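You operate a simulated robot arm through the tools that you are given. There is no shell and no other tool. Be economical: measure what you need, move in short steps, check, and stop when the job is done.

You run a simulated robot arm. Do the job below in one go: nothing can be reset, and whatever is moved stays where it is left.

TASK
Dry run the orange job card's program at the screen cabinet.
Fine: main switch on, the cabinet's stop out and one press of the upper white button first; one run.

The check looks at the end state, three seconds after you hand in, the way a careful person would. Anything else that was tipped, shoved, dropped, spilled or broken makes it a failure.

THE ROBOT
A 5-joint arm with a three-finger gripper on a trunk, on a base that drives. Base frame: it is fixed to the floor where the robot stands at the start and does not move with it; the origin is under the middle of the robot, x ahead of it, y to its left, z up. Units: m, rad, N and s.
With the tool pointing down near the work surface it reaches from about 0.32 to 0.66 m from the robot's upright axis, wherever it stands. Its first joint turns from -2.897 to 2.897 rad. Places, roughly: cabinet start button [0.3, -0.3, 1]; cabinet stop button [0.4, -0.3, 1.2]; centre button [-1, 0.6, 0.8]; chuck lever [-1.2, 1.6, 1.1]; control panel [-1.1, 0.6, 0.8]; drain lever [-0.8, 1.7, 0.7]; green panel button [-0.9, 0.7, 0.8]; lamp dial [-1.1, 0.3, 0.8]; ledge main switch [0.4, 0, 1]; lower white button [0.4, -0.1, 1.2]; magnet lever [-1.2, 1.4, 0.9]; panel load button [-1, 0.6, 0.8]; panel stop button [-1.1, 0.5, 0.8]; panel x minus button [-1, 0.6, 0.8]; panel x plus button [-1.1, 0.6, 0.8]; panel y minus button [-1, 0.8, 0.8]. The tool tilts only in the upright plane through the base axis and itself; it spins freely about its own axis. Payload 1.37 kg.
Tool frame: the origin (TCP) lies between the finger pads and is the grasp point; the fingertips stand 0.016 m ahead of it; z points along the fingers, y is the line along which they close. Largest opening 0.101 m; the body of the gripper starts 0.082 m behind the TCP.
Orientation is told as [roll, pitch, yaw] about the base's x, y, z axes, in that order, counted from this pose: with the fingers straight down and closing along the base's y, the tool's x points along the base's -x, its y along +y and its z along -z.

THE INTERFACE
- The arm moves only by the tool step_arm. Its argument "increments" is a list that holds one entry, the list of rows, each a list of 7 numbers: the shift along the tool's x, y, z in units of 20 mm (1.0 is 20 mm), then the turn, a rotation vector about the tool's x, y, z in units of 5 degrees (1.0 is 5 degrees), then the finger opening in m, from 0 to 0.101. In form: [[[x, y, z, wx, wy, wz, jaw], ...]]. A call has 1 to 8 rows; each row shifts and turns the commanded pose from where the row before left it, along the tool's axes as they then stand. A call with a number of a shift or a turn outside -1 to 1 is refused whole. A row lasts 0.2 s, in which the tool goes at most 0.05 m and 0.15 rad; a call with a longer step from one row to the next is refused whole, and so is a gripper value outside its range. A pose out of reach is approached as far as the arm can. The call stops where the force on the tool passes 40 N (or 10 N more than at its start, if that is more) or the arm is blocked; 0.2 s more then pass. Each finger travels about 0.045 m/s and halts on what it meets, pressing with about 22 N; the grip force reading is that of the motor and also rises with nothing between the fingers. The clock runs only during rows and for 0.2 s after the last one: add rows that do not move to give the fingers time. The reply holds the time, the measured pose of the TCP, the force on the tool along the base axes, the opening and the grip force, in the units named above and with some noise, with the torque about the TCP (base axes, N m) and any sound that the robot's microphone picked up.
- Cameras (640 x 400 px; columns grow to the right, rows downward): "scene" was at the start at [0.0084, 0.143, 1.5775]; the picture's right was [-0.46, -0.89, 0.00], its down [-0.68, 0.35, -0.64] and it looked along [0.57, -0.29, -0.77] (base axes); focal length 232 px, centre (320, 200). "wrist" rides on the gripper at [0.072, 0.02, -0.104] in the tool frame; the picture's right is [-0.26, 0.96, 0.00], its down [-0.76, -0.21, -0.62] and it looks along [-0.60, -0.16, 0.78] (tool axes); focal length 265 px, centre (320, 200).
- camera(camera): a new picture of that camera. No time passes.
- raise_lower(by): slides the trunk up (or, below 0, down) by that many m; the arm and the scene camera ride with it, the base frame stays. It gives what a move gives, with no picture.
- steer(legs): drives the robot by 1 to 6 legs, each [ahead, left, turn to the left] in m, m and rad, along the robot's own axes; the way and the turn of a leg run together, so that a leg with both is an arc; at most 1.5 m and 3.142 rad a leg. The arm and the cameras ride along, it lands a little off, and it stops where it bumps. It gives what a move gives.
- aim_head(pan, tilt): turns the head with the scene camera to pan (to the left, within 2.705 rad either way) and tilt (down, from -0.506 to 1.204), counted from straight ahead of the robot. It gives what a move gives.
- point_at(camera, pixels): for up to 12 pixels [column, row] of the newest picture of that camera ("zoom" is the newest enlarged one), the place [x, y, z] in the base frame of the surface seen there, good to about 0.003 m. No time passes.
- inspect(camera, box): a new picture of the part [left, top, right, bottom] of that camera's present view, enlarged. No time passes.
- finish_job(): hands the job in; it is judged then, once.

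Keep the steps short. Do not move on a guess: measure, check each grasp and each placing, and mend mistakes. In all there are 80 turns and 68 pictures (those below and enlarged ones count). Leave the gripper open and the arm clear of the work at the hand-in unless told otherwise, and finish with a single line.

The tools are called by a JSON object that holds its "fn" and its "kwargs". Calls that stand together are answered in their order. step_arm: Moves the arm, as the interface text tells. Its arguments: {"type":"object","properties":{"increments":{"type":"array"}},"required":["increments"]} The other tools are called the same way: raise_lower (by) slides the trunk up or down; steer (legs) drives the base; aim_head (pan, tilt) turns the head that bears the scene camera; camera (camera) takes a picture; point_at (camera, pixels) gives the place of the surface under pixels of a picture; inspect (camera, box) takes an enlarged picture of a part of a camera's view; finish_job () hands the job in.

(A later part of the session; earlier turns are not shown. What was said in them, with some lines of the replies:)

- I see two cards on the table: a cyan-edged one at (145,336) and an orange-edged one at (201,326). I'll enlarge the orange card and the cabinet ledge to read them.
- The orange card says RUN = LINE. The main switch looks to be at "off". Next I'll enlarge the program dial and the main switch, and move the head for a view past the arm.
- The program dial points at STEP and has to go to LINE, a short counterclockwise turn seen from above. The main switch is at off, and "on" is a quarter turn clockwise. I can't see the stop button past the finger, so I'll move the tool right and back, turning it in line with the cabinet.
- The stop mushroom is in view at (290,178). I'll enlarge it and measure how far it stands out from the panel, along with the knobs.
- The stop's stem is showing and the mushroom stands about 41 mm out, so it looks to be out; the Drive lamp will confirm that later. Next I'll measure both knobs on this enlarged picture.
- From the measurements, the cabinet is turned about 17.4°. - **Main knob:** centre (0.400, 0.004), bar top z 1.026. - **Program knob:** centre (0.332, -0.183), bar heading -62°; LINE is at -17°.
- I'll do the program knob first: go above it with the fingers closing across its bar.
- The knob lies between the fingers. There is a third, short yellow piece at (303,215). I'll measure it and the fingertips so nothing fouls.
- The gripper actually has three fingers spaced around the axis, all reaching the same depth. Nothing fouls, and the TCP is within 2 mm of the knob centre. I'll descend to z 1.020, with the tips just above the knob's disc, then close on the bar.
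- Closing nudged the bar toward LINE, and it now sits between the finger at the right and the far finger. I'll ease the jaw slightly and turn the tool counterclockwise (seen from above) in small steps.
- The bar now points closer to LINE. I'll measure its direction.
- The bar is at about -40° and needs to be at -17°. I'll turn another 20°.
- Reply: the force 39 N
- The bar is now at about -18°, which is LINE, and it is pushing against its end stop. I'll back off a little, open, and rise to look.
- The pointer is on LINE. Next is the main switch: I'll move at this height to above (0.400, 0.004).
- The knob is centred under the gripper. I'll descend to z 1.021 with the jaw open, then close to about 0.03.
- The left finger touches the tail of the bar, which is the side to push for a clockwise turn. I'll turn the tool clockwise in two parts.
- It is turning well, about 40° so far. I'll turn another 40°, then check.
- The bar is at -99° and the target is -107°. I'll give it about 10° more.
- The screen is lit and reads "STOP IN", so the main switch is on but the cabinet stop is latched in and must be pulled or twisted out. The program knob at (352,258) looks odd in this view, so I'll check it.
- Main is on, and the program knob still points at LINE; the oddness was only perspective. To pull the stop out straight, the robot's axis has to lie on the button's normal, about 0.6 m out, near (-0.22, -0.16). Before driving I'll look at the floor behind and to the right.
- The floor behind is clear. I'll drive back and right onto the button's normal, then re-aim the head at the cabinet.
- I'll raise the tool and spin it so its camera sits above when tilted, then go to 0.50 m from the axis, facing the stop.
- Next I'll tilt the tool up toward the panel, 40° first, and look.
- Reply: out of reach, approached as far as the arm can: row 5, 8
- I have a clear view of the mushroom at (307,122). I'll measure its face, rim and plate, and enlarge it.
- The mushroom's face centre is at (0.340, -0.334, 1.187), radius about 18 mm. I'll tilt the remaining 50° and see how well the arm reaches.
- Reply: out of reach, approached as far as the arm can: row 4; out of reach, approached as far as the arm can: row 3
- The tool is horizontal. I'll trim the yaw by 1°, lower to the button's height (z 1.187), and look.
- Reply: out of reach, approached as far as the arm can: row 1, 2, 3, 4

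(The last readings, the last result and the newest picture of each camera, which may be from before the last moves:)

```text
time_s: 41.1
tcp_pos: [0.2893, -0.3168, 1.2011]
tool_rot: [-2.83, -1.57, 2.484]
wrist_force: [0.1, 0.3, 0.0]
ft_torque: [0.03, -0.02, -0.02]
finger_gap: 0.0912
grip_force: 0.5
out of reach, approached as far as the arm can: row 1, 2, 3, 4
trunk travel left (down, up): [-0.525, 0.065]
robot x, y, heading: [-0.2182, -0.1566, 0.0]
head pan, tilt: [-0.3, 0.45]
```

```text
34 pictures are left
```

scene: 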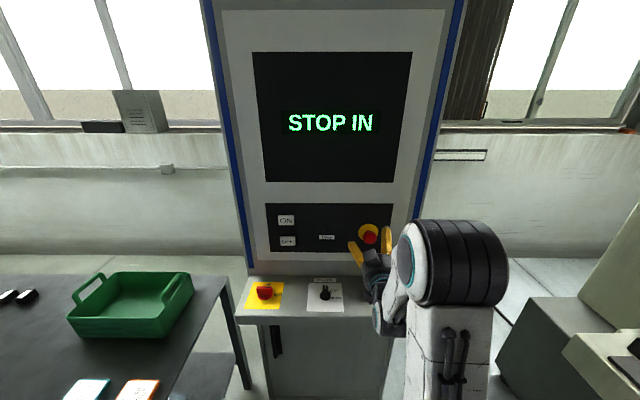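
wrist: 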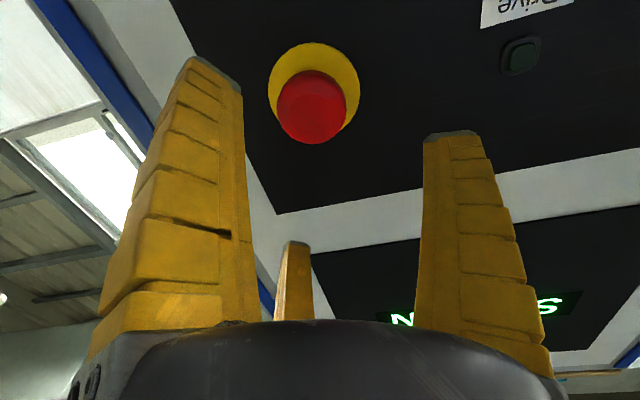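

The arm can't fold enough at this height, so it crept forward; it is still 5 cm from the button with no contact. I'll undo the lowering and lower the trunk by 0.085 m instead.

{"fn": "step_arm", "kwargs": {"increments": [[[-0.25, 0, 0, 0, 0, 0, 0.09], [-1, 0, 0, 0, 0, 0, 0.09], [-1, 0, 0, 0, 0, 0, 0.09], [-1, 0, 0, 0, 0, 0, 0.09], [-1, 0, 0, 0, 0, 0, 0.09], [0, 0, 0, 0, 0, 0, 0.09]]]}}

{"fn": "raise_lower", "kwargs": {"by": -0.085}}

{"fn": "camera", "kwargs": {"camera": "wrist"}}

```text
time_s: 42.5
tcp_pos: [0.2875, -0.3162, 1.2855]
tool_rot: [-2.814, -1.571, 2.467]
wrist_force: [-0.4, -0.2, 0.0]
ft_torque: [-0.01, 0.03, 0.0]
finger_gap: 0.0914
grip_force: 1.1
trunk travel left (down, up): [-0.525, 0.065]
robot x, y, heading: [-0.2142, -0.1556, -0.002]
head pan, tilt: [-0.3, 0.45]
```

```text
time_s: 43.7
tcp_pos: [0.2867, -0.3154, 1.2]
tool_rot: [2.872, -1.571, 3.064]
wrist_force: [-0.6, 0.4, 0.1]
ft_torque: [-0.03, 0.01, 0.02]
finger_gap: 0.0913
grip_force: 0.7
trunk travel left (down, up): [-0.44, 0.15]
robot x, y, heading: [-0.2169, -0.1567, -0.001]
head pan, tilt: [-0.3, 0.45]
```

```text
33 pictures are left
```

wrist: 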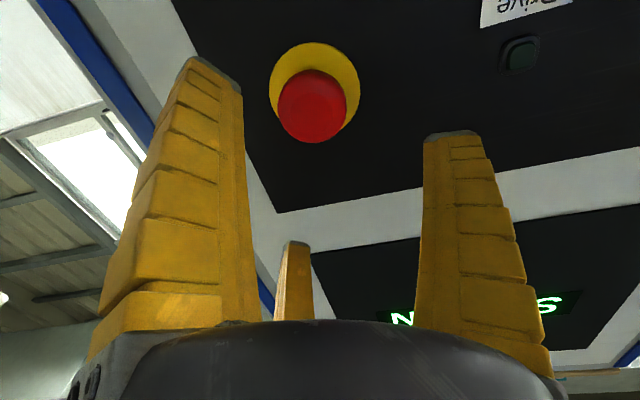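

The fingers are lined up with the button sideways, within 1 mm. I'll lower the trunk 14 mm more, then advance 62 mm with the fingers open around the mushroom.

{"fn": "raise_lower", "kwargs": {"by": -0.014}}

{"fn": "step_arm", "kwargs": {"increments": [[[0, 0, 1, 0, 0, 0, 0.09], [0, 0, 1, 0, 0, 0, 0.09], [0, 0, 0, 0, 0, 0, 0.09]]]}}

{"fn": "camera", "kwargs": {"camera": "wrist"}}

{"fn": "inspect", "kwargs": {"camera": "scene", "box": [320, 190, 440, 275]}}

```text
time_s: 44.3
tcp_pos: [0.2874, -0.316, 1.1874]
tool_rot: [2.903, -1.571, 3.036]
wrist_force: [0.3, 0.1, 0.1]
ft_torque: [0.01, 0.01, 0.02]
finger_gap: 0.0911
grip_force: 0.7
trunk travel left (down, up): [-0.426, 0.164]
robot x, y, heading: [-0.2165, -0.1561, -0.004]
head pan, tilt: [-0.3, 0.45]
```

```text
time_s: 45.1
tcp_pos: [0.3248, -0.3303, 1.1867]
tool_rot: [-0.036, -1.57, -0.311]
wrist_force: [-0.1, 0.3, -1.0]
ft_torque: [-0.01, 0.0, -0.01]
finger_gap: 0.0911
grip_force: 1.3
trunk travel left (down, up): [-0.426, 0.164]
robot x, y, heading: [-0.2162, -0.1604, -0.005]
head pan, tilt: [-0.3, 0.45]
```

```text
32 pictures are left
```

wrist: 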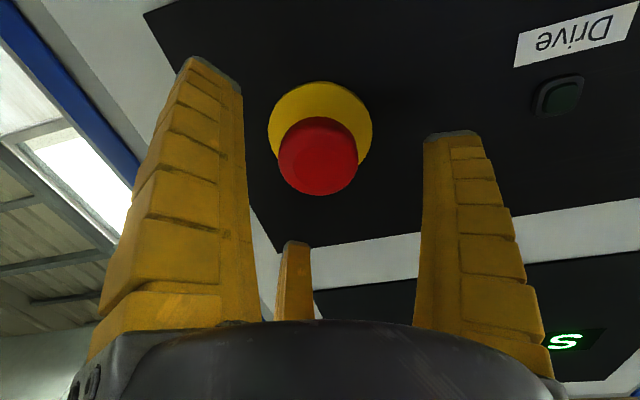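

```text
4.71 times, centred on (380, 232) of scene
```

zoom: 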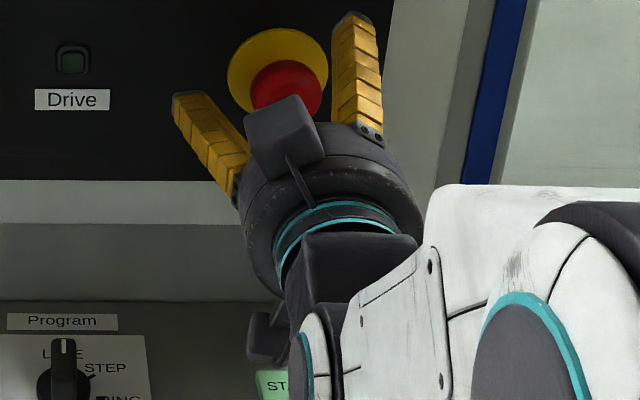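

The fingers surround the mushroom and the face is 15 mm ahead. I'll advance another 22 mm and close.

{"fn": "step_arm", "kwargs": {"increments": [[[0, 0, 0.54, 0, 0, 0, 0.09], [0, 0, 0.54, 0, 0, 0, 0.09], [0, 0, 0, 0, 0, 0, 0.07], [0, 0, 0, 0, 0, 0, 0.05], [0, 0, 0, 0, 0, 0, 0.03], [0, 0, 0, 0, 0, 0, 0.02], [0, 0, 0, 0, 0, 0, 0.02], [0, 0, 0, 0, 0, 0, 0.02]]]}}

{"fn": "camera", "kwargs": {"camera": "wrist"}}

```text
time_s: 46.9
tcp_pos: [0.3439, -0.3362, 1.1847]
tool_rot: [0.099, -1.567, -0.446]
wrist_force: [-8.4, 2.0, -5.2]
ft_torque: [0.1, 0.02, 0.13]
finger_gap: 0.0358
grip_force: 27.9
trunk travel left (down, up): [-0.426, 0.164]
robot x, y, heading: [-0.2148, -0.1598, -0.002]
head pan, tilt: [-0.3, 0.45]
```

```text
30 pictures are left
```

wrist: 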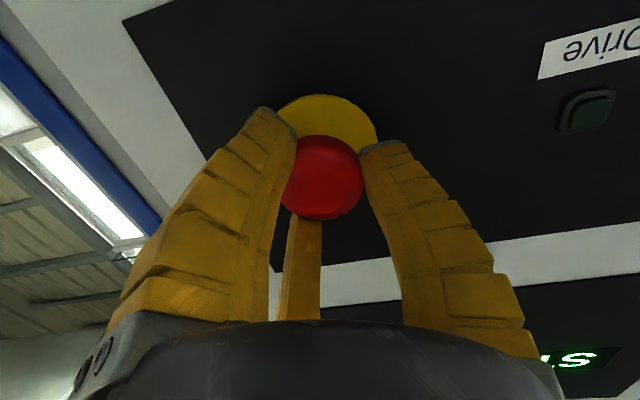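

The mushroom is gripped, with a gap of 36 mm. I'll pull straight back 20 mm.

{"fn": "step_arm", "kwargs": {"increments": [[[0, 0, -0.25, 0, 0, 0, 0.02], [0, 0, -0.25, 0, 0, 0, 0.02], [0, 0, -0.25, 0, 0, 0, 0.02], [0, 0, -0.25, 0, 0, 0, 0.02]]]}}

{"fn": "camera", "kwargs": {"camera": "scene"}}

{"fn": "camera", "kwargs": {"camera": "wrist"}}

```text
time_s: 47.9
tcp_pos: [0.328, -0.3321, 1.186]
tool_rot: [0.137, -1.566, -0.484]
wrist_force: [9.1, -7.5, -5.6]
ft_torque: [0.0, -0.02, 0.0]
finger_gap: 0.0304
grip_force: 27.8
trunk travel left (down, up): [-0.426, 0.164]
robot x, y, heading: [-0.2169, -0.1583, -0.001]
head pan, tilt: [-0.3, 0.45]
```

```text
29 pictures are left
```

scene: 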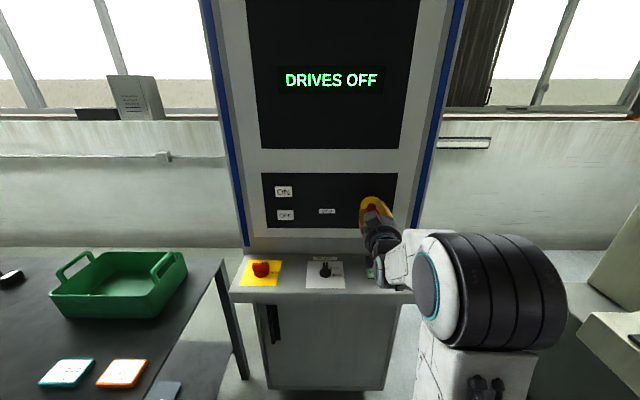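

```text
28 pictures are left
```

wrist: 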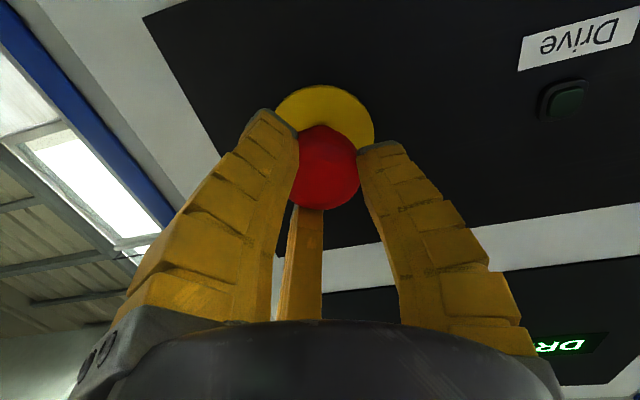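

The screen now reads "DRIVES OFF", so the stop is out. I'll open, back away, and measure the table edge before driving left to face the ON button.

{"fn": "step_arm", "kwargs": {"increments": [[[0, 0, 0, 0, 0, 0, 0.05], [0, 0, 0, 0, 0, 0, 0.07], [0, 0, 0, 0, 0, 0, 0.09], [0, 0, 0, 0, 0, 0, 0.09], [0, 0, 0, 0, 0, 0, 0.09], [0, 0, -0.7, 0, 0, 0, 0.09], [0, 0, -0.7, 0, 0, 0, 0.09], [0, 0, -0.7, 0, 0, 0, 0.09]]]}}

{"fn": "camera", "kwargs": {"camera": "scene"}}

{"fn": "point_at", "kwargs": {"camera": "scene", "pixels": [[218, 262], [190, 355], [175, 385], [284, 192], [285, 215], [240, 285], [370, 205], [372, 274]]}}

```text
time_s: 49.7
tcp_pos: [0.2865, -0.3156, 1.1863]
tool_rot: [-3.099, -1.57, 2.753]
wrist_force: [-0.2, -0.5, 0.0]
ft_torque: [0.01, 0.02, 0.0]
finger_gap: 0.0913
grip_force: 1.0
trunk travel left (down, up): [-0.426, 0.164]
robot x, y, heading: [-0.2196, -0.1605, 0.007]
head pan, tilt: [-0.3, 0.45]
```

```text
27 pictures are left
```

scene: 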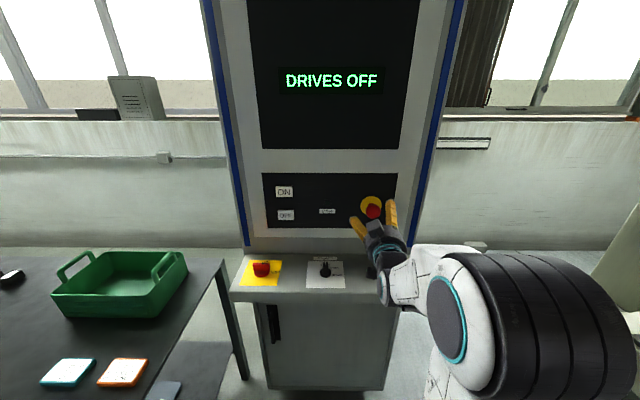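

```text
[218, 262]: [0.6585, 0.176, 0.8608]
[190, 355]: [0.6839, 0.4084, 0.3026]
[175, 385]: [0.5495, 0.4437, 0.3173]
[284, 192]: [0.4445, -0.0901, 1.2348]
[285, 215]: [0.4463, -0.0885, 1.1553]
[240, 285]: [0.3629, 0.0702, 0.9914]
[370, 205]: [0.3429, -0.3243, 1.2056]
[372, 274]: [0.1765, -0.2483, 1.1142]
```

Driving left 0.16 m returns the robot to its starting y, which is clear of the table. I'll raise the trunk 52 mm first, to the ON button's height of z 1.238, then drive.

{"fn": "raise_lower", "kwargs": {"by": 0.052}}

{"fn": "steer", "kwargs": {"legs": [[0.048, 0.153, 0]]}}

{"fn": "camera", "kwargs": {"camera": "scene"}}

{"fn": "camera", "kwargs": {"camera": "wrist"}}

```text
time_s: 50.6
tcp_pos: [0.2875, -0.316, 1.2382]
tool_rot: [-0.535, -1.571, 0.189]
wrist_force: [-0.4, -0.9, 0.5]
ft_torque: [0.01, -0.01, 0.01]
finger_gap: 0.091
grip_force: 0.2
trunk travel left (down, up): [-0.478, 0.112]
robot x, y, heading: [-0.2186, -0.1601, -0.002]
head pan, tilt: [-0.3, 0.45]
```

```text
time_s: 52.1
tcp_pos: [0.3343, -0.1604, 1.238]
tool_rot: [-1.611, -1.57, 1.268]
wrist_force: [0.1, 0.4, -0.1]
ft_torque: [-0.01, 0.02, -0.04]
finger_gap: 0.0916
grip_force: 0.9
trunk travel left (down, up): [-0.478, 0.112]
robot x, y, heading: [-0.1727, -0.0023, 0.001]
head pan, tilt: [-0.3, 0.45]
```

```text
26 pictures are left
```

scene: 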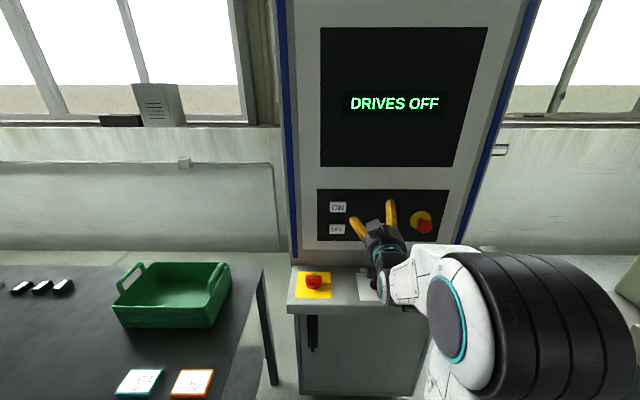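

```text
25 pictures are left
```

wrist: 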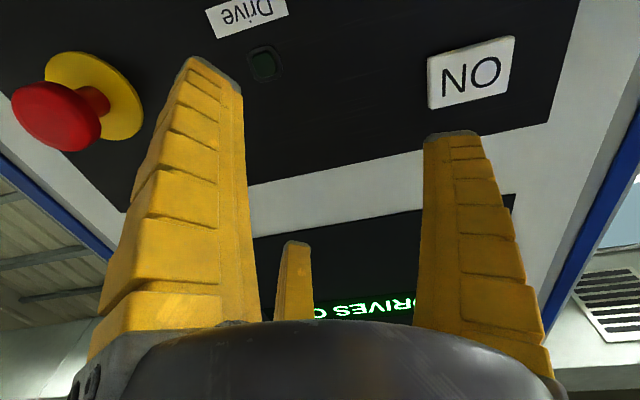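

Next I'll turn 9° left and shift left so the closed fingertips point at ON along the arm's line.

{"fn": "step_arm", "kwargs": {"increments": [[[0, 0.82, -0.1, -0.37, 0, 0, 0.06], [0, 0.82, -0.1, -0.37, 0, 0, 0.03], [0, 0.82, -0.1, -0.37, 0, 0, 0], [0, 0.82, -0.1, -0.37, 0, 0, 0], [0, 0.82, -0.1, -0.37, 0, 0, 0], [0, 0, 0, 0, 0, 0, 0], [0, 0, 0, 0, 0, 0, 0], [0, 0, 0, 0, 0, 0, 0]]]}}

{"fn": "camera", "kwargs": {"camera": "wrist"}}

```text
time_s: 53.9
tcp_pos: [0.3479, -0.0838, 1.238]
tool_rot: [-2.473, -1.572, 2.296]
wrist_force: [0.2, 0.6, 0.2]
ft_torque: [0.02, 0.02, -0.01]
finger_gap: 0.0
grip_force: 22.6
out of reach, approached as far as the arm can: row 5
trunk travel left (down, up): [-0.478, 0.112]
robot x, y, heading: [-0.17, -0.0008, -0.004]
head pan, tilt: [-0.3, 0.45]
```

```text
24 pictures are left
```

wrist: 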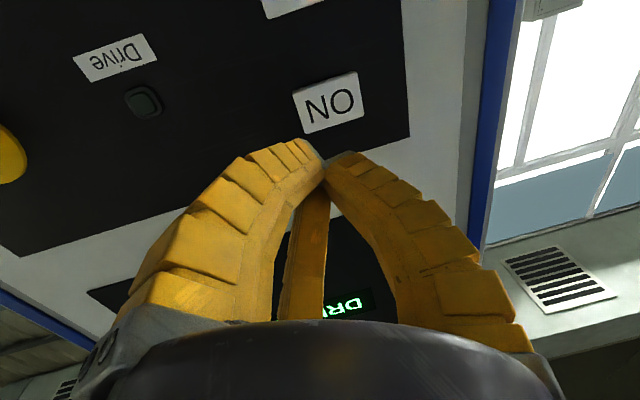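

I'll measure the centre and corners of ON.

{"fn": "point_at", "kwargs": {"camera": "wrist", "pixels": [[330, 103], [298, 96], [352, 77], [309, 128], [360, 112], [370, 130], [280, 130]]}}

```text
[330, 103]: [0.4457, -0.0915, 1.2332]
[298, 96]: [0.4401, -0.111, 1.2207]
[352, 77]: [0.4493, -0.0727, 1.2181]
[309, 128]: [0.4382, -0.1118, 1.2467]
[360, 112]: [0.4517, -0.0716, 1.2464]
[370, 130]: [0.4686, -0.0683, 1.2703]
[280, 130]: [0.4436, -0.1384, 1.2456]
```

The fingertip line meets ON about 9 mm right of its centre, well inside its ±20 mm face. I'll advance 72 mm, to about 1 cm short.

{"fn": "step_arm", "kwargs": {"increments": [[[-0.1, 0.2, 0.9, 0, 0, 0, 0], [0, 0, 0.9, 0, 0, 0, 0], [0, 0, 0.9, 0, 0, 0, 0], [0, 0, 0.9, 0, 0, 0, 0], [0, 0, 0, 0, 0, 0, 0]]]}}

{"fn": "camera", "kwargs": {"camera": "wrist"}}

```text
time_s: 55.1
tcp_pos: [0.4157, -0.0976, 1.2406]
tool_rot: [2.933, -1.571, -3.112]
wrist_force: [-0.2, 0.5, -0.3]
ft_torque: [-0.01, -0.01, 0.0]
finger_gap: 0.0
grip_force: 21.4
out of reach, approached as far as the arm can: row 1
trunk travel left (down, up): [-0.478, 0.112]
robot x, y, heading: [-0.1697, -0.0021, 0.003]
head pan, tilt: [-0.3, 0.45]
```

```text
23 pictures are left
```

wrist: 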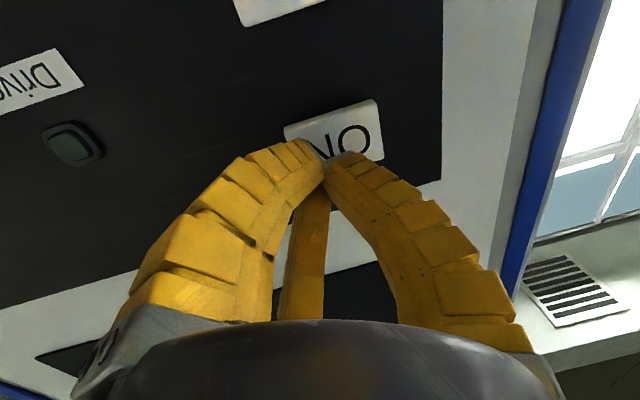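

The tips are about 1 cm off ON. I'll push in small rows; the force limit guards the push.

{"fn": "step_arm", "kwargs": {"increments": [[[0, 0, 0.2, 0, 0, 0, 0], [0, 0, 0.2, 0, 0, 0, 0], [0, 0, 0.2, 0, 0, 0, 0], [0, 0, 0.15, 0, 0, 0, 0], [0, 0, 0.1, 0, 0, 0, 0]]]}}

{"fn": "inspect", "kwargs": {"camera": "scene", "box": [300, 60, 480, 260]}}

```text
time_s: 56.3
tcp_pos: [0.4335, -0.1017, 1.2412]
tool_rot: [0.114, -1.569, -0.296]
wrist_force: [-4.7, 0.2, -1.3]
ft_torque: [-0.01, -0.02, -0.05]
finger_gap: 0.0
grip_force: 22.3
trunk travel left (down, up): [-0.478, 0.112]
robot x, y, heading: [-0.171, -0.0008, 0.003]
head pan, tilt: [-0.3, 0.45]
heard: click
```

```text
2.00 times, centred on (390, 160) of scene
```

zoom: 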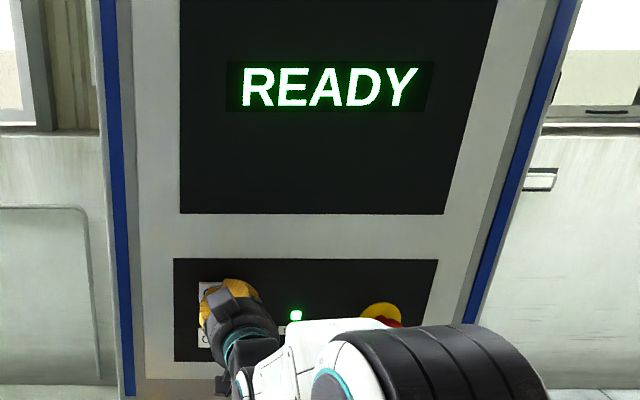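

ON clicked, the Drive lamp is lit and the screen reads READY. I'll retreat straight back, then tilt the tool down again for START.

{"fn": "step_arm", "kwargs": {"increments": [[[0, 0, -0.8, 0, 0, 0, 0], [0, 0, -0.9, 0, 0, 0, 0], [0, 0, -0.9, 0, 0, 0, 0], [0, 0, -0.9, 0, 0, 0, 0], [0, 0, 0, 0, 1, 0, 0], [0, 0, 0, 0, 1, 0, 0], [0, 0, 0, 0, 1, 0, 0], [0, 0, 0, 0, 1, 0, 0]]]}}

{"fn": "step_arm", "kwargs": {"increments": [[[0, 0, 0, 0, 1, 0, 0], [0, 0, 0, 0, 1, 0, 0], [0, 0, 0, 0, 1, 0, 0], [0, 0, 0, 0, 1, 0, 0], [0, 0, 0, 0, 1, 0, 0], [0, 0, 0, 0, 1, 0, 0], [0, 0, 0, 0, 1, 0, 0], [0, 0, 0, 0, 1, 0, 0]]]}}

{"fn": "step_arm", "kwargs": {"increments": [[[0, 0, 0, 0, 1, 0, 0], [0, 0, 0, 0, 1, 0, 0], [0, 0, 0, 0, 1, 0, 0], [0, 0, 0, 0, 1, 0, 0], [0, 0, 0, 0, 1, 0, 0], [0, 0, 0, 0, 1, 0, 0], [0, 0, 0, 0, 0, 0, 0]]]}}

{"fn": "camera", "kwargs": {"camera": "scene"}}

```text
time_s: 58.1
tcp_pos: [0.3657, -0.0883, 1.2403]
tool_rot: [0.007, -1.22, -0.182]
wrist_force: [0.2, -0.9, 0.0]
ft_torque: [0.03, -0.01, -0.01]
finger_gap: 0.0003
grip_force: 22.0
trunk travel left (down, up): [-0.478, 0.112]
robot x, y, heading: [-0.168, -0.0008, 0.004]
head pan, tilt: [-0.3, 0.45]
```

```text
time_s: 59.9
tcp_pos: [0.3658, -0.0871, 1.2401]
tool_rot: [0.002, -0.523, -0.184]
wrist_force: [-0.2, 0.4, 1.0]
ft_torque: [-0.05, 0.01, 0.01]
finger_gap: 0.0001
grip_force: 21.6
trunk travel left (down, up): [-0.478, 0.112]
robot x, y, heading: [-0.1694, -0.0043, 0.001]
head pan, tilt: [-0.3, 0.45]
```

```text
time_s: 61.5
tcp_pos: [0.3496, -0.0847, 1.2241]
tool_rot: [0.0, -0.003, -0.183]
wrist_force: [-0.4, 0.8, 0.6]
ft_torque: [0.0, 0.01, -0.02]
finger_gap: 0.0
grip_force: 22.2
out of reach, approached as far as the arm can: row 5, 6
trunk travel left (down, up): [-0.478, 0.112]
robot x, y, heading: [-0.1702, -0.0037, 0.004]
head pan, tilt: [-0.3, 0.45]
```

```text
21 pictures are left
```

scene: 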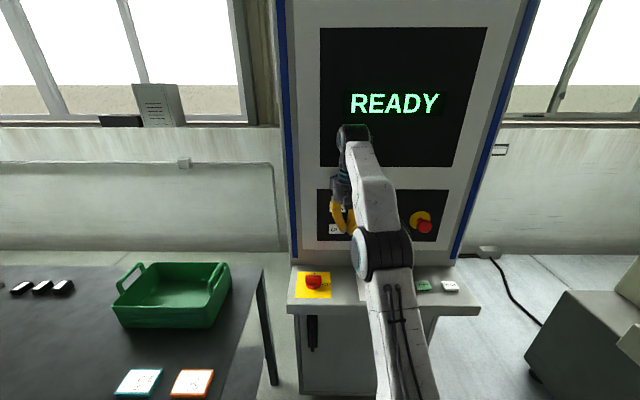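

The tool points down again. START sits right below the stop mushroom, so I'll lean the hand back about 35° to keep it clear. First I'll move across at this height, keeping back from the panel, and measure START.

{"fn": "point_at", "kwargs": {"camera": "scene", "pixels": [[424, 287], [424, 280], [450, 286], [425, 226], [418, 313]]}}

{"fn": "step_arm", "kwargs": {"increments": [[[0.25, -0.956, 0, 0, 0, 0, 0], [0.25, -0.956, 0, 0, 0, 0, 0], [0.25, -0.956, 0, 0, 0, 0, 0], [0.25, -0.956, 0, 0, 0, 0, 0], [0.25, -0.956, 0, 0, 0, 0, 0], [0.25, -0.956, 0, 0, 0, 0, 0], [0.25, -0.956, 0, 0, 0, 0, 0], [0.25, -0.956, 0, 0, 0, 0, 0]]]}}

{"fn": "step_arm", "kwargs": {"increments": [[[0.25, -0.956, 0, 0, 0, 0, 0], [0.25, -0.956, 0, 0, 0, 0, 0], [0.25, -0.956, 0, 0, 0, 0, 0], [0.25, -0.956, 0, 0, 0, 0, 0], [0, 0, 0, 0, 0, 1, 0], [0, 0, 0, 0, 0, 1, 0], [0, 0, 0, 0, 0, 1, 0], [0, 0, 0, 0, 0, 1, 0]]]}}

{"fn": "step_arm", "kwargs": {"increments": [[[0, 0, 0, 0, 0, 1, 0], [0, 0, 0, 0, -1, 0, 0], [0, 0, 0, 0, -1, 0, 0], [0, 0, 0, 0, -1, 0, 0], [0, 0, 0, 0, -1, 0, 0], [0, 0, 0, 0, -1, 0, 0], [0, 0, 0, 0, -1, 0, 0], [0, 0, 0, 0, -1, 0, 0]]]}}

{"fn": "camera", "kwargs": {"camera": "wrist"}}

{"fn": "camera", "kwargs": {"camera": "scene"}}

```text
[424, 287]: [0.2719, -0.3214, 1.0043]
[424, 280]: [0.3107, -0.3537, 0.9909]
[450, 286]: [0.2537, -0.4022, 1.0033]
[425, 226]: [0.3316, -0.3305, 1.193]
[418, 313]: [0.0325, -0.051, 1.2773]
```

```text
time_s: 63.3
tcp_pos: [0.283, -0.2294, 1.2263]
tool_rot: [-0.001, 0.0, -0.183]
wrist_force: [-0.4, -0.4, 0.8]
ft_torque: [0.02, -0.03, 0.02]
finger_gap: 0.0
grip_force: 22.0
trunk travel left (down, up): [-0.478, 0.112]
robot x, y, heading: [-0.1686, -0.0018, -0.005]
head pan, tilt: [-0.3, 0.45]
```

```text
time_s: 65.1
tcp_pos: [0.2504, -0.2992, 1.2248]
tool_rot: [0.001, -0.001, -0.534]
wrist_force: [0.6, -1.2, 0.6]
ft_torque: [-0.01, 0.01, -0.01]
finger_gap: 0.0
grip_force: 21.6
trunk travel left (down, up): [-0.478, 0.112]
robot x, y, heading: [-0.1711, -0.003, 0.008]
head pan, tilt: [-0.3, 0.45]
```

```text
time_s: 66.9
tcp_pos: [0.2651, -0.2807, 1.2255]
tool_rot: [-0.013, -0.612, -0.619]
wrist_force: [-0.2, 0.0, 1.1]
ft_torque: [0.0, -0.01, -0.01]
finger_gap: 0.0001
grip_force: 21.8
out of reach, approached as far as the arm can: row 4, 5, 6, 7
trunk travel left (down, up): [-0.478, 0.112]
robot x, y, heading: [-0.1675, -0.0032, 0.004]
head pan, tilt: [-0.3, 0.45]
```

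```text
20 pictures are left
```

wrist: 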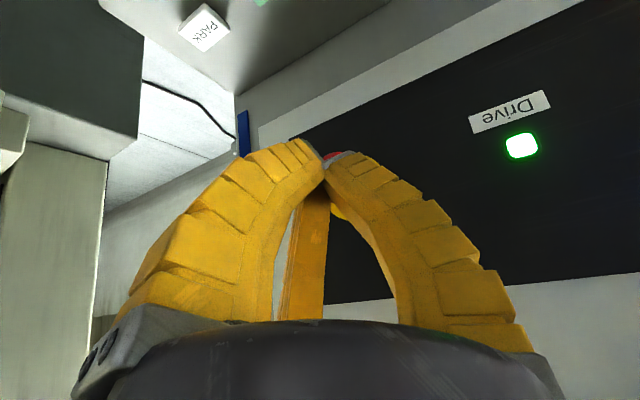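

```text
19 pictures are left
```

scene: 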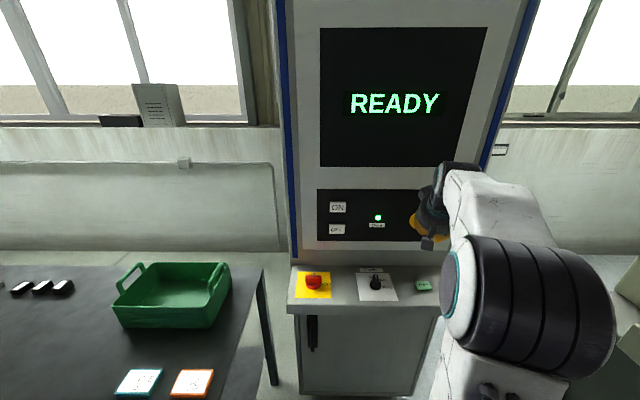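

Clearances are fine: the tips are about 7 cm from the mushroom. I'll ease the lean to 25°, align the yaw to START, and descend to about 8 cm above it.

{"fn": "step_arm", "kwargs": {"increments": [[[0, 0, 0, 0.15, 1, 0.33, 0], [0, 0, 0, 0, 1, 0, 0], [0.192, -0.203, 1, 0, 0, 0, 0], [0.192, -0.203, 1, 0, 0, 0, 0], [0.192, -0.203, 1, 0, 0, 0, 0], [0.192, -0.203, 1, 0, 0, 0, 0], [0.192, -0.203, 1, 0, 0, 0, 0], [0.192, -0.203, 1, 0, 0, 0, 0]]]}}

{"fn": "camera", "kwargs": {"camera": "wrist"}}

{"fn": "inspect", "kwargs": {"camera": "scene", "box": [360, 160, 520, 320]}}

```text
time_s: 68.7
tcp_pos: [0.2805, -0.3093, 1.1061]
tool_rot: [-0.007, -0.436, -0.653]
wrist_force: [0.7, -0.1, 0.6]
ft_torque: [-0.01, -0.05, 0.0]
finger_gap: 0.0001
grip_force: 22.4
out of reach, approached as far as the arm can: row 6, 7, 8
trunk travel left (down, up): [-0.478, 0.112]
robot x, y, heading: [-0.1679, -0.003, 0.001]
head pan, tilt: [-0.3, 0.45]
```

```text
18 pictures are left
```

wrist: 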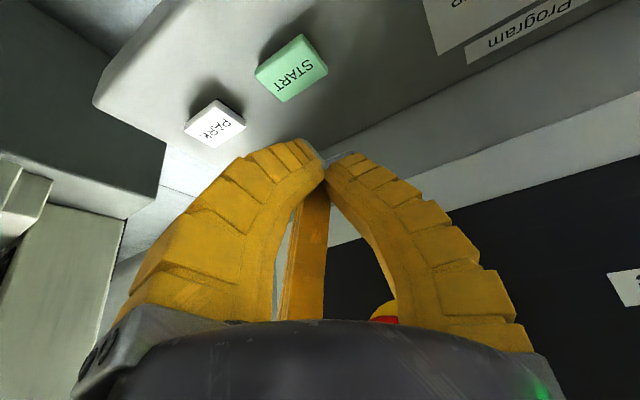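

```text
2.50 times, centred on (440, 240) of scene
```

zoom: 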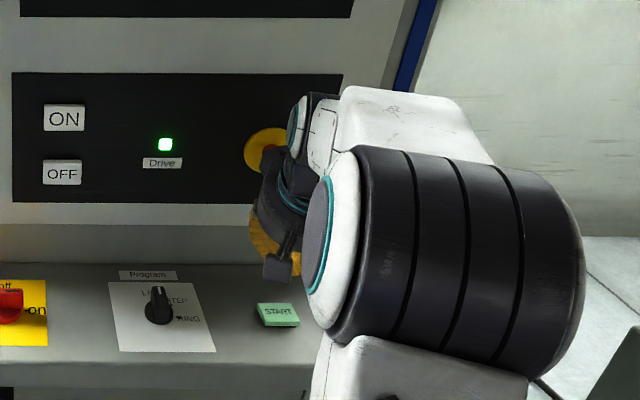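

I'll measure START and its surroundings in this view.

{"fn": "point_at", "kwargs": {"camera": "wrist", "pixels": [[290, 66], [300, 42], [262, 72], [322, 68], [286, 94], [215, 123], [325, 155], [385, 320]]}}

```text
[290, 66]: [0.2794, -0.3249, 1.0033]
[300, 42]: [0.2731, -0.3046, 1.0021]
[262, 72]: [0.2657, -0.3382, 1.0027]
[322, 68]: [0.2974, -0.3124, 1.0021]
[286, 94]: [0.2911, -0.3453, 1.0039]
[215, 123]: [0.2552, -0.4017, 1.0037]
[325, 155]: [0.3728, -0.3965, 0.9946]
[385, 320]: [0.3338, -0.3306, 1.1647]
```

START's centre is (0.280, -0.325, 1.003). I'll go down to about 1 cm above it, trimming 13 mm to the right.

{"fn": "step_arm", "kwargs": {"increments": [[[0.385, -0.17, 0.895, 0.13, 0, 0.27, 0], [0.385, -0.17, 0.895, 0, 0, 0, 0], [0.385, -0.17, 0.895, 0, 0, 0, 0], [0.385, -0.17, 0.895, 0, 0, 0, 0], [0, 0, 0, 0, 0, 0, 0]]]}}

{"fn": "camera", "kwargs": {"camera": "wrist"}}

```text
time_s: 69.9
tcp_pos: [0.2742, -0.3211, 1.0282]
tool_rot: [-0.008, -0.437, -0.679]
wrist_force: [0.7, 0.1, -0.4]
ft_torque: [0.01, -0.05, 0.01]
finger_gap: 0.0
grip_force: 22.0
trunk travel left (down, up): [-0.478, 0.112]
robot x, y, heading: [-0.1693, -0.0016, 0.004]
head pan, tilt: [-0.3, 0.45]
```

```text
16 pictures are left
```

wrist: 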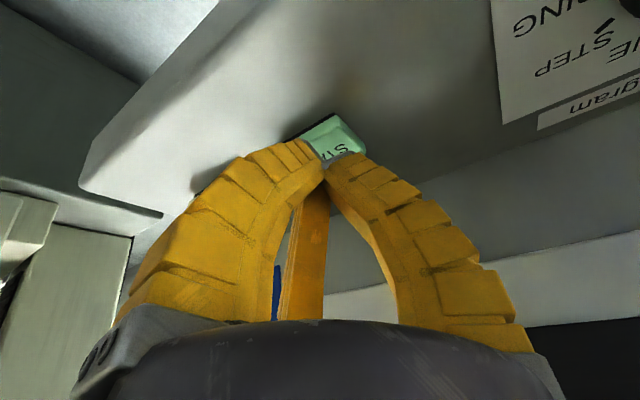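

The tips are right over START's centre. I'll press straight down once.

{"fn": "step_arm", "kwargs": {"increments": [[[0.085, 0, 0.181, 0, 0, 0, 0], [0.085, 0, 0.181, 0, 0, 0, 0], [0.085, 0, 0.181, 0, 0, 0, 0], [0.085, 0, 0.181, 0, 0, 0, 0]]]}}

{"fn": "camera", "kwargs": {"camera": "scene"}}

```text
time_s: 70.9
tcp_pos: [0.2731, -0.321, 1.0132]
tool_rot: [-0.008, -0.438, -0.679]
wrist_force: [-1.3, 0.0, 4.9]
ft_torque: [0.05, 0.03, -0.1]
finger_gap: 0.0
grip_force: 22.0
trunk travel left (down, up): [-0.478, 0.112]
robot x, y, heading: [-0.1672, -0.0002, 0.0]
head pan, tilt: [-0.3, 0.45]
heard: click
```

```text
15 pictures are left
```

scene: 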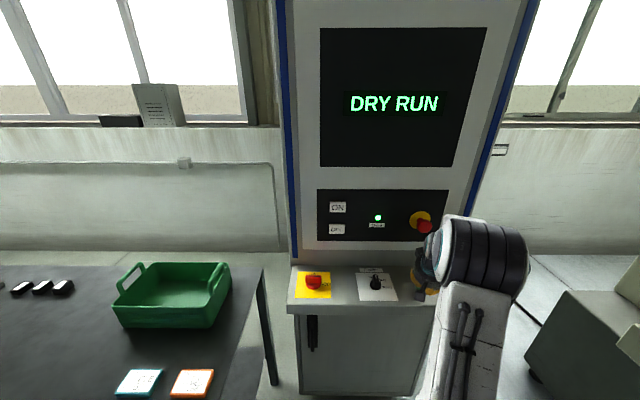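

START clicked and the screen shows DRY RUN. I'll rise straight up the same way, then draw back and open the gripper.

{"fn": "step_arm", "kwargs": {"increments": [[[-0.423, 0, -0.906, 0, 0, 0, 0], [-0.423, 0, -0.906, 0, 0, 0, 0], [-0.423, 0, -0.906, 0, 0, 0, 0], [0, 0, -1, 0, 0, 0, 0], [0, 0, -1, 0, 0, 0, 0], [0, 0, -1, 0, 0, 0, 0], [0, 0, -1, 0, 0, 0, 0], [0, 0, -1, 0, 0, 0, 0]]]}}

{"fn": "step_arm", "kwargs": {"increments": [[[0, 0, -1, 0, 0, 0, 0.03], [0, 0, -1, 0, 0, 0, 0.06], [0, 0, 0, 0, 0, 0, 0.09], [0, 0, 0, 0, 0, 0, 0.09], [0, 0, 0, 0, 0, 0, 0.09], [0, 0, 0, 0, 0, 0, 0.09], [0, 0, 0, 0, 0, 0, 0.09], [0, 0, 0, 0, 0, 0, 0.09]]]}}

{"fn": "camera", "kwargs": {"camera": "scene"}}

```text
time_s: 72.7
tcp_pos: [0.2416, -0.2948, 1.1644]
tool_rot: [-0.008, -0.438, -0.68]
wrist_force: [0.5, 0.6, -0.3]
ft_torque: [-0.01, 0.04, -0.01]
finger_gap: 0.0
grip_force: 22.2
trunk travel left (down, up): [-0.478, 0.112]
robot x, y, heading: [-0.1708, 0.0005, 0.003]
head pan, tilt: [-0.3, 0.45]
```

```text
time_s: 74.5
tcp_pos: [0.229, -0.2851, 1.2]
tool_rot: [-0.005, -0.436, -0.679]
wrist_force: [0.5, -0.3, 0.2]
ft_torque: [0.03, -0.01, 0.01]
finger_gap: 0.0913
grip_force: 0.6
trunk travel left (down, up): [-0.478, 0.112]
robot x, y, heading: [-0.1723, -0.0016, -0.003]
head pan, tilt: [-0.3, 0.45]
```

```text
14 pictures are left
```

scene: 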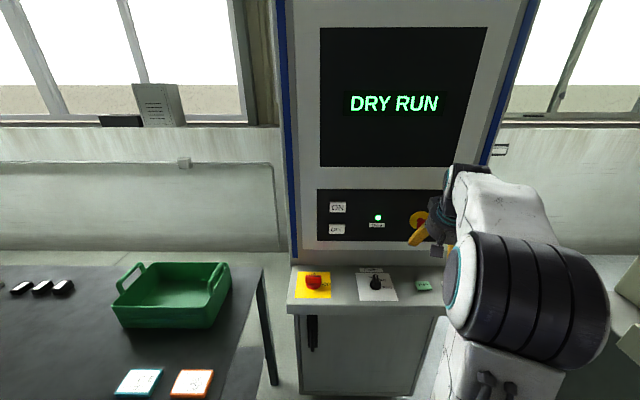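

DRY RUN is still showing. I'll draw the hand further from the stop and let some time pass to see the run end.

{"fn": "step_arm", "kwargs": {"increments": [[[0, 0, -1, 0, 0, 0, 0.1], [0, 0, -1, 0, 0, 0, 0.1], [0, 0, 0, 0, 0, 0, 0.1], [0, 0, 0, 0, 0, 0, 0.1], [0, 0, 0, 0, 0, 0, 0.1], [0, 0, 0, 0, 0, 0, 0.1], [0, 0, 0, 0, 0, 0, 0.1], [0, 0, 0, 0, 0, 0, 0.1]]]}}

{"fn": "step_arm", "kwargs": {"increments": [[[0, 0, 0, 0, 0, 0, 0.1], [0, 0, 0, 0, 0, 0, 0.1], [0, 0, 0, 0, 0, 0, 0.1], [0, 0, 0, 0, 0, 0, 0.1], [0, 0, 0, 0, 0, 0, 0.1], [0, 0, 0, 0, 0, 0, 0.1], [0, 0, 0, 0, 0, 0, 0.1], [0, 0, 0, 0, 0, 0, 0.1]]]}}

{"fn": "camera", "kwargs": {"camera": "scene"}}

{"fn": "inspect", "kwargs": {"camera": "scene", "box": [280, 180, 460, 310]}}

```text
time_s: 76.3
tcp_pos: [0.217, -0.2734, 1.2365]
tool_rot: [-0.008, -0.434, -0.677]
wrist_force: [0.0, 0.1, 0.2]
ft_torque: [-0.03, 0.01, 0.02]
finger_gap: 0.0998
grip_force: 0.0
out of reach, approached as far as the arm can: row 2
trunk travel left (down, up): [-0.478, 0.112]
robot x, y, heading: [-0.1673, 0.0016, 0.002]
head pan, tilt: [-0.3, 0.45]
```

```text
time_s: 78.1
tcp_pos: [0.2162, -0.2731, 1.2353]
tool_rot: [-0.006, -0.436, -0.68]
wrist_force: [-0.3, 0.1, 0.3]
ft_torque: [-0.06, 0.0, -0.03]
finger_gap: 0.0998
grip_force: 0.2
trunk travel left (down, up): [-0.478, 0.112]
robot x, y, heading: [-0.1685, -0.0022, 0.006]
head pan, tilt: [-0.3, 0.45]
```

```text
13 pictures are left
```

scene: 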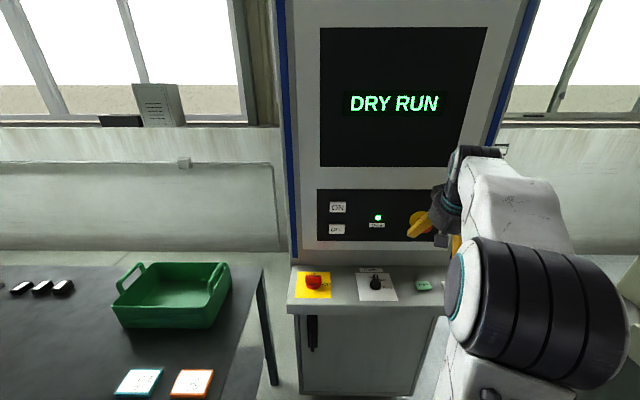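

```text
3.08 times, centred on (370, 245) of scene
```

zoom: 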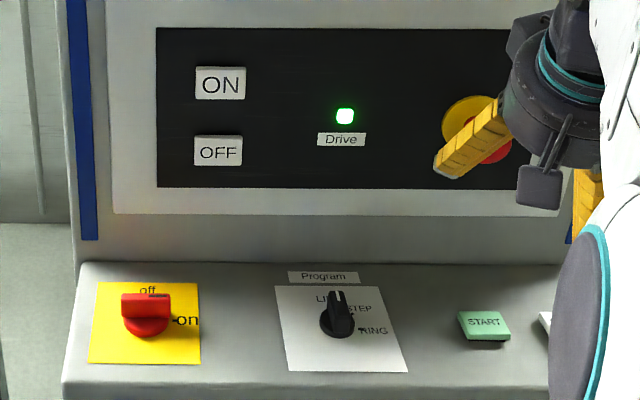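

Everything is set as it should be: main on, program LINE, Drive lit. I'll wait a few seconds more for the run to end.

{"fn": "step_arm", "kwargs": {"increments": [[[0, 0, 0, 0, 0, 0, 0.1], [0, 0, 0, 0, 0, 0, 0.1], [0, 0, 0, 0, 0, 0, 0.1], [0, 0, 0, 0, 0, 0, 0.1], [0, 0, 0, 0, 0, 0, 0.1], [0, 0, 0, 0, 0, 0, 0.1], [0, 0, 0, 0, 0, 0, 0.1], [0, 0, 0, 0, 0, 0, 0.1]]]}}

{"fn": "step_arm", "kwargs": {"increments": [[[0, 0, 0, 0, 0, 0, 0.1], [0, 0, 0, 0, 0, 0, 0.1], [0, 0, 0, 0, 0, 0, 0.1], [0, 0, 0, 0, 0, 0, 0.1], [0, 0, 0, 0, 0, 0, 0.1], [0, 0, 0, 0, 0, 0, 0.1], [0, 0, 0, 0, 0, 0, 0.1], [0, 0, 0, 0, 0, 0, 0.1]]]}}

{"fn": "step_arm", "kwargs": {"increments": [[[0, 0, 0, 0, 0, 0, 0.1], [0, 0, 0, 0, 0, 0, 0.1], [0, 0, 0, 0, 0, 0, 0.1], [0, 0, 0, 0, 0, 0, 0.1], [0, 0, 0, 0, 0, 0, 0.1], [0, 0, 0, 0, 0, 0, 0.1], [0, 0, 0, 0, 0, 0, 0.1], [0, 0, 0, 0, 0, 0, 0.1]]]}}

{"fn": "camera", "kwargs": {"camera": "scene"}}

```text
time_s: 79.9
tcp_pos: [0.2145, -0.2725, 1.2346]
tool_rot: [-0.008, -0.436, -0.679]
wrist_force: [1.0, 0.2, 0.4]
ft_torque: [-0.01, -0.02, 0.0]
finger_gap: 0.0998
grip_force: 0.1
trunk travel left (down, up): [-0.478, 0.112]
robot x, y, heading: [-0.1722, 0.001, -0.001]
head pan, tilt: [-0.3, 0.45]
```

```text
time_s: 81.7
tcp_pos: [0.2161, -0.2726, 1.236]
tool_rot: [-0.007, -0.437, -0.679]
wrist_force: [0.6, 0.2, -0.7]
ft_torque: [-0.01, 0.01, -0.01]
finger_gap: 0.0998
grip_force: 0.0
trunk travel left (down, up): [-0.478, 0.112]
robot x, y, heading: [-0.1721, -0.0032, 0.003]
head pan, tilt: [-0.3, 0.45]
```

```text
time_s: 83.5
tcp_pos: [0.216, -0.2728, 1.2363]
tool_rot: [-0.008, -0.436, -0.679]
wrist_force: [-0.2, 0.2, -0.6]
ft_torque: [0.01, 0.0, 0.01]
finger_gap: 0.0999
grip_force: 0.0
trunk travel left (down, up): [-0.478, 0.112]
robot x, y, heading: [-0.1705, -0.0024, 0.002]
head pan, tilt: [-0.3, 0.45]
```

```text
11 pictures are left
```

scene: 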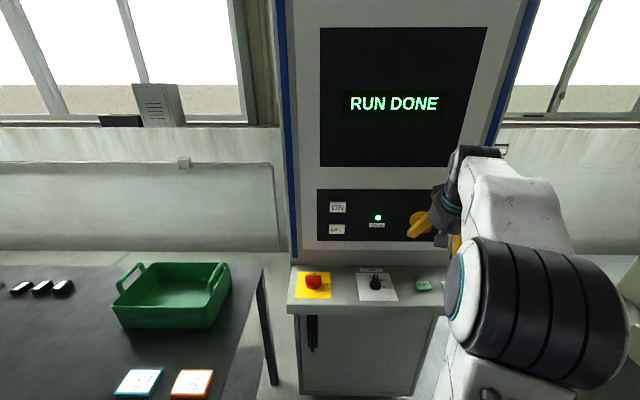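

The screen reads RUN DONE, the gripper is open and the arm is clear. I'm handing in.

{"fn": "finish_job", "kwargs": {}}

```text
The job is handed in.
```

The orange card's LINE program was dry run once at the screen cabinet; the screen ended on RUN DONE, and the job is handed in.
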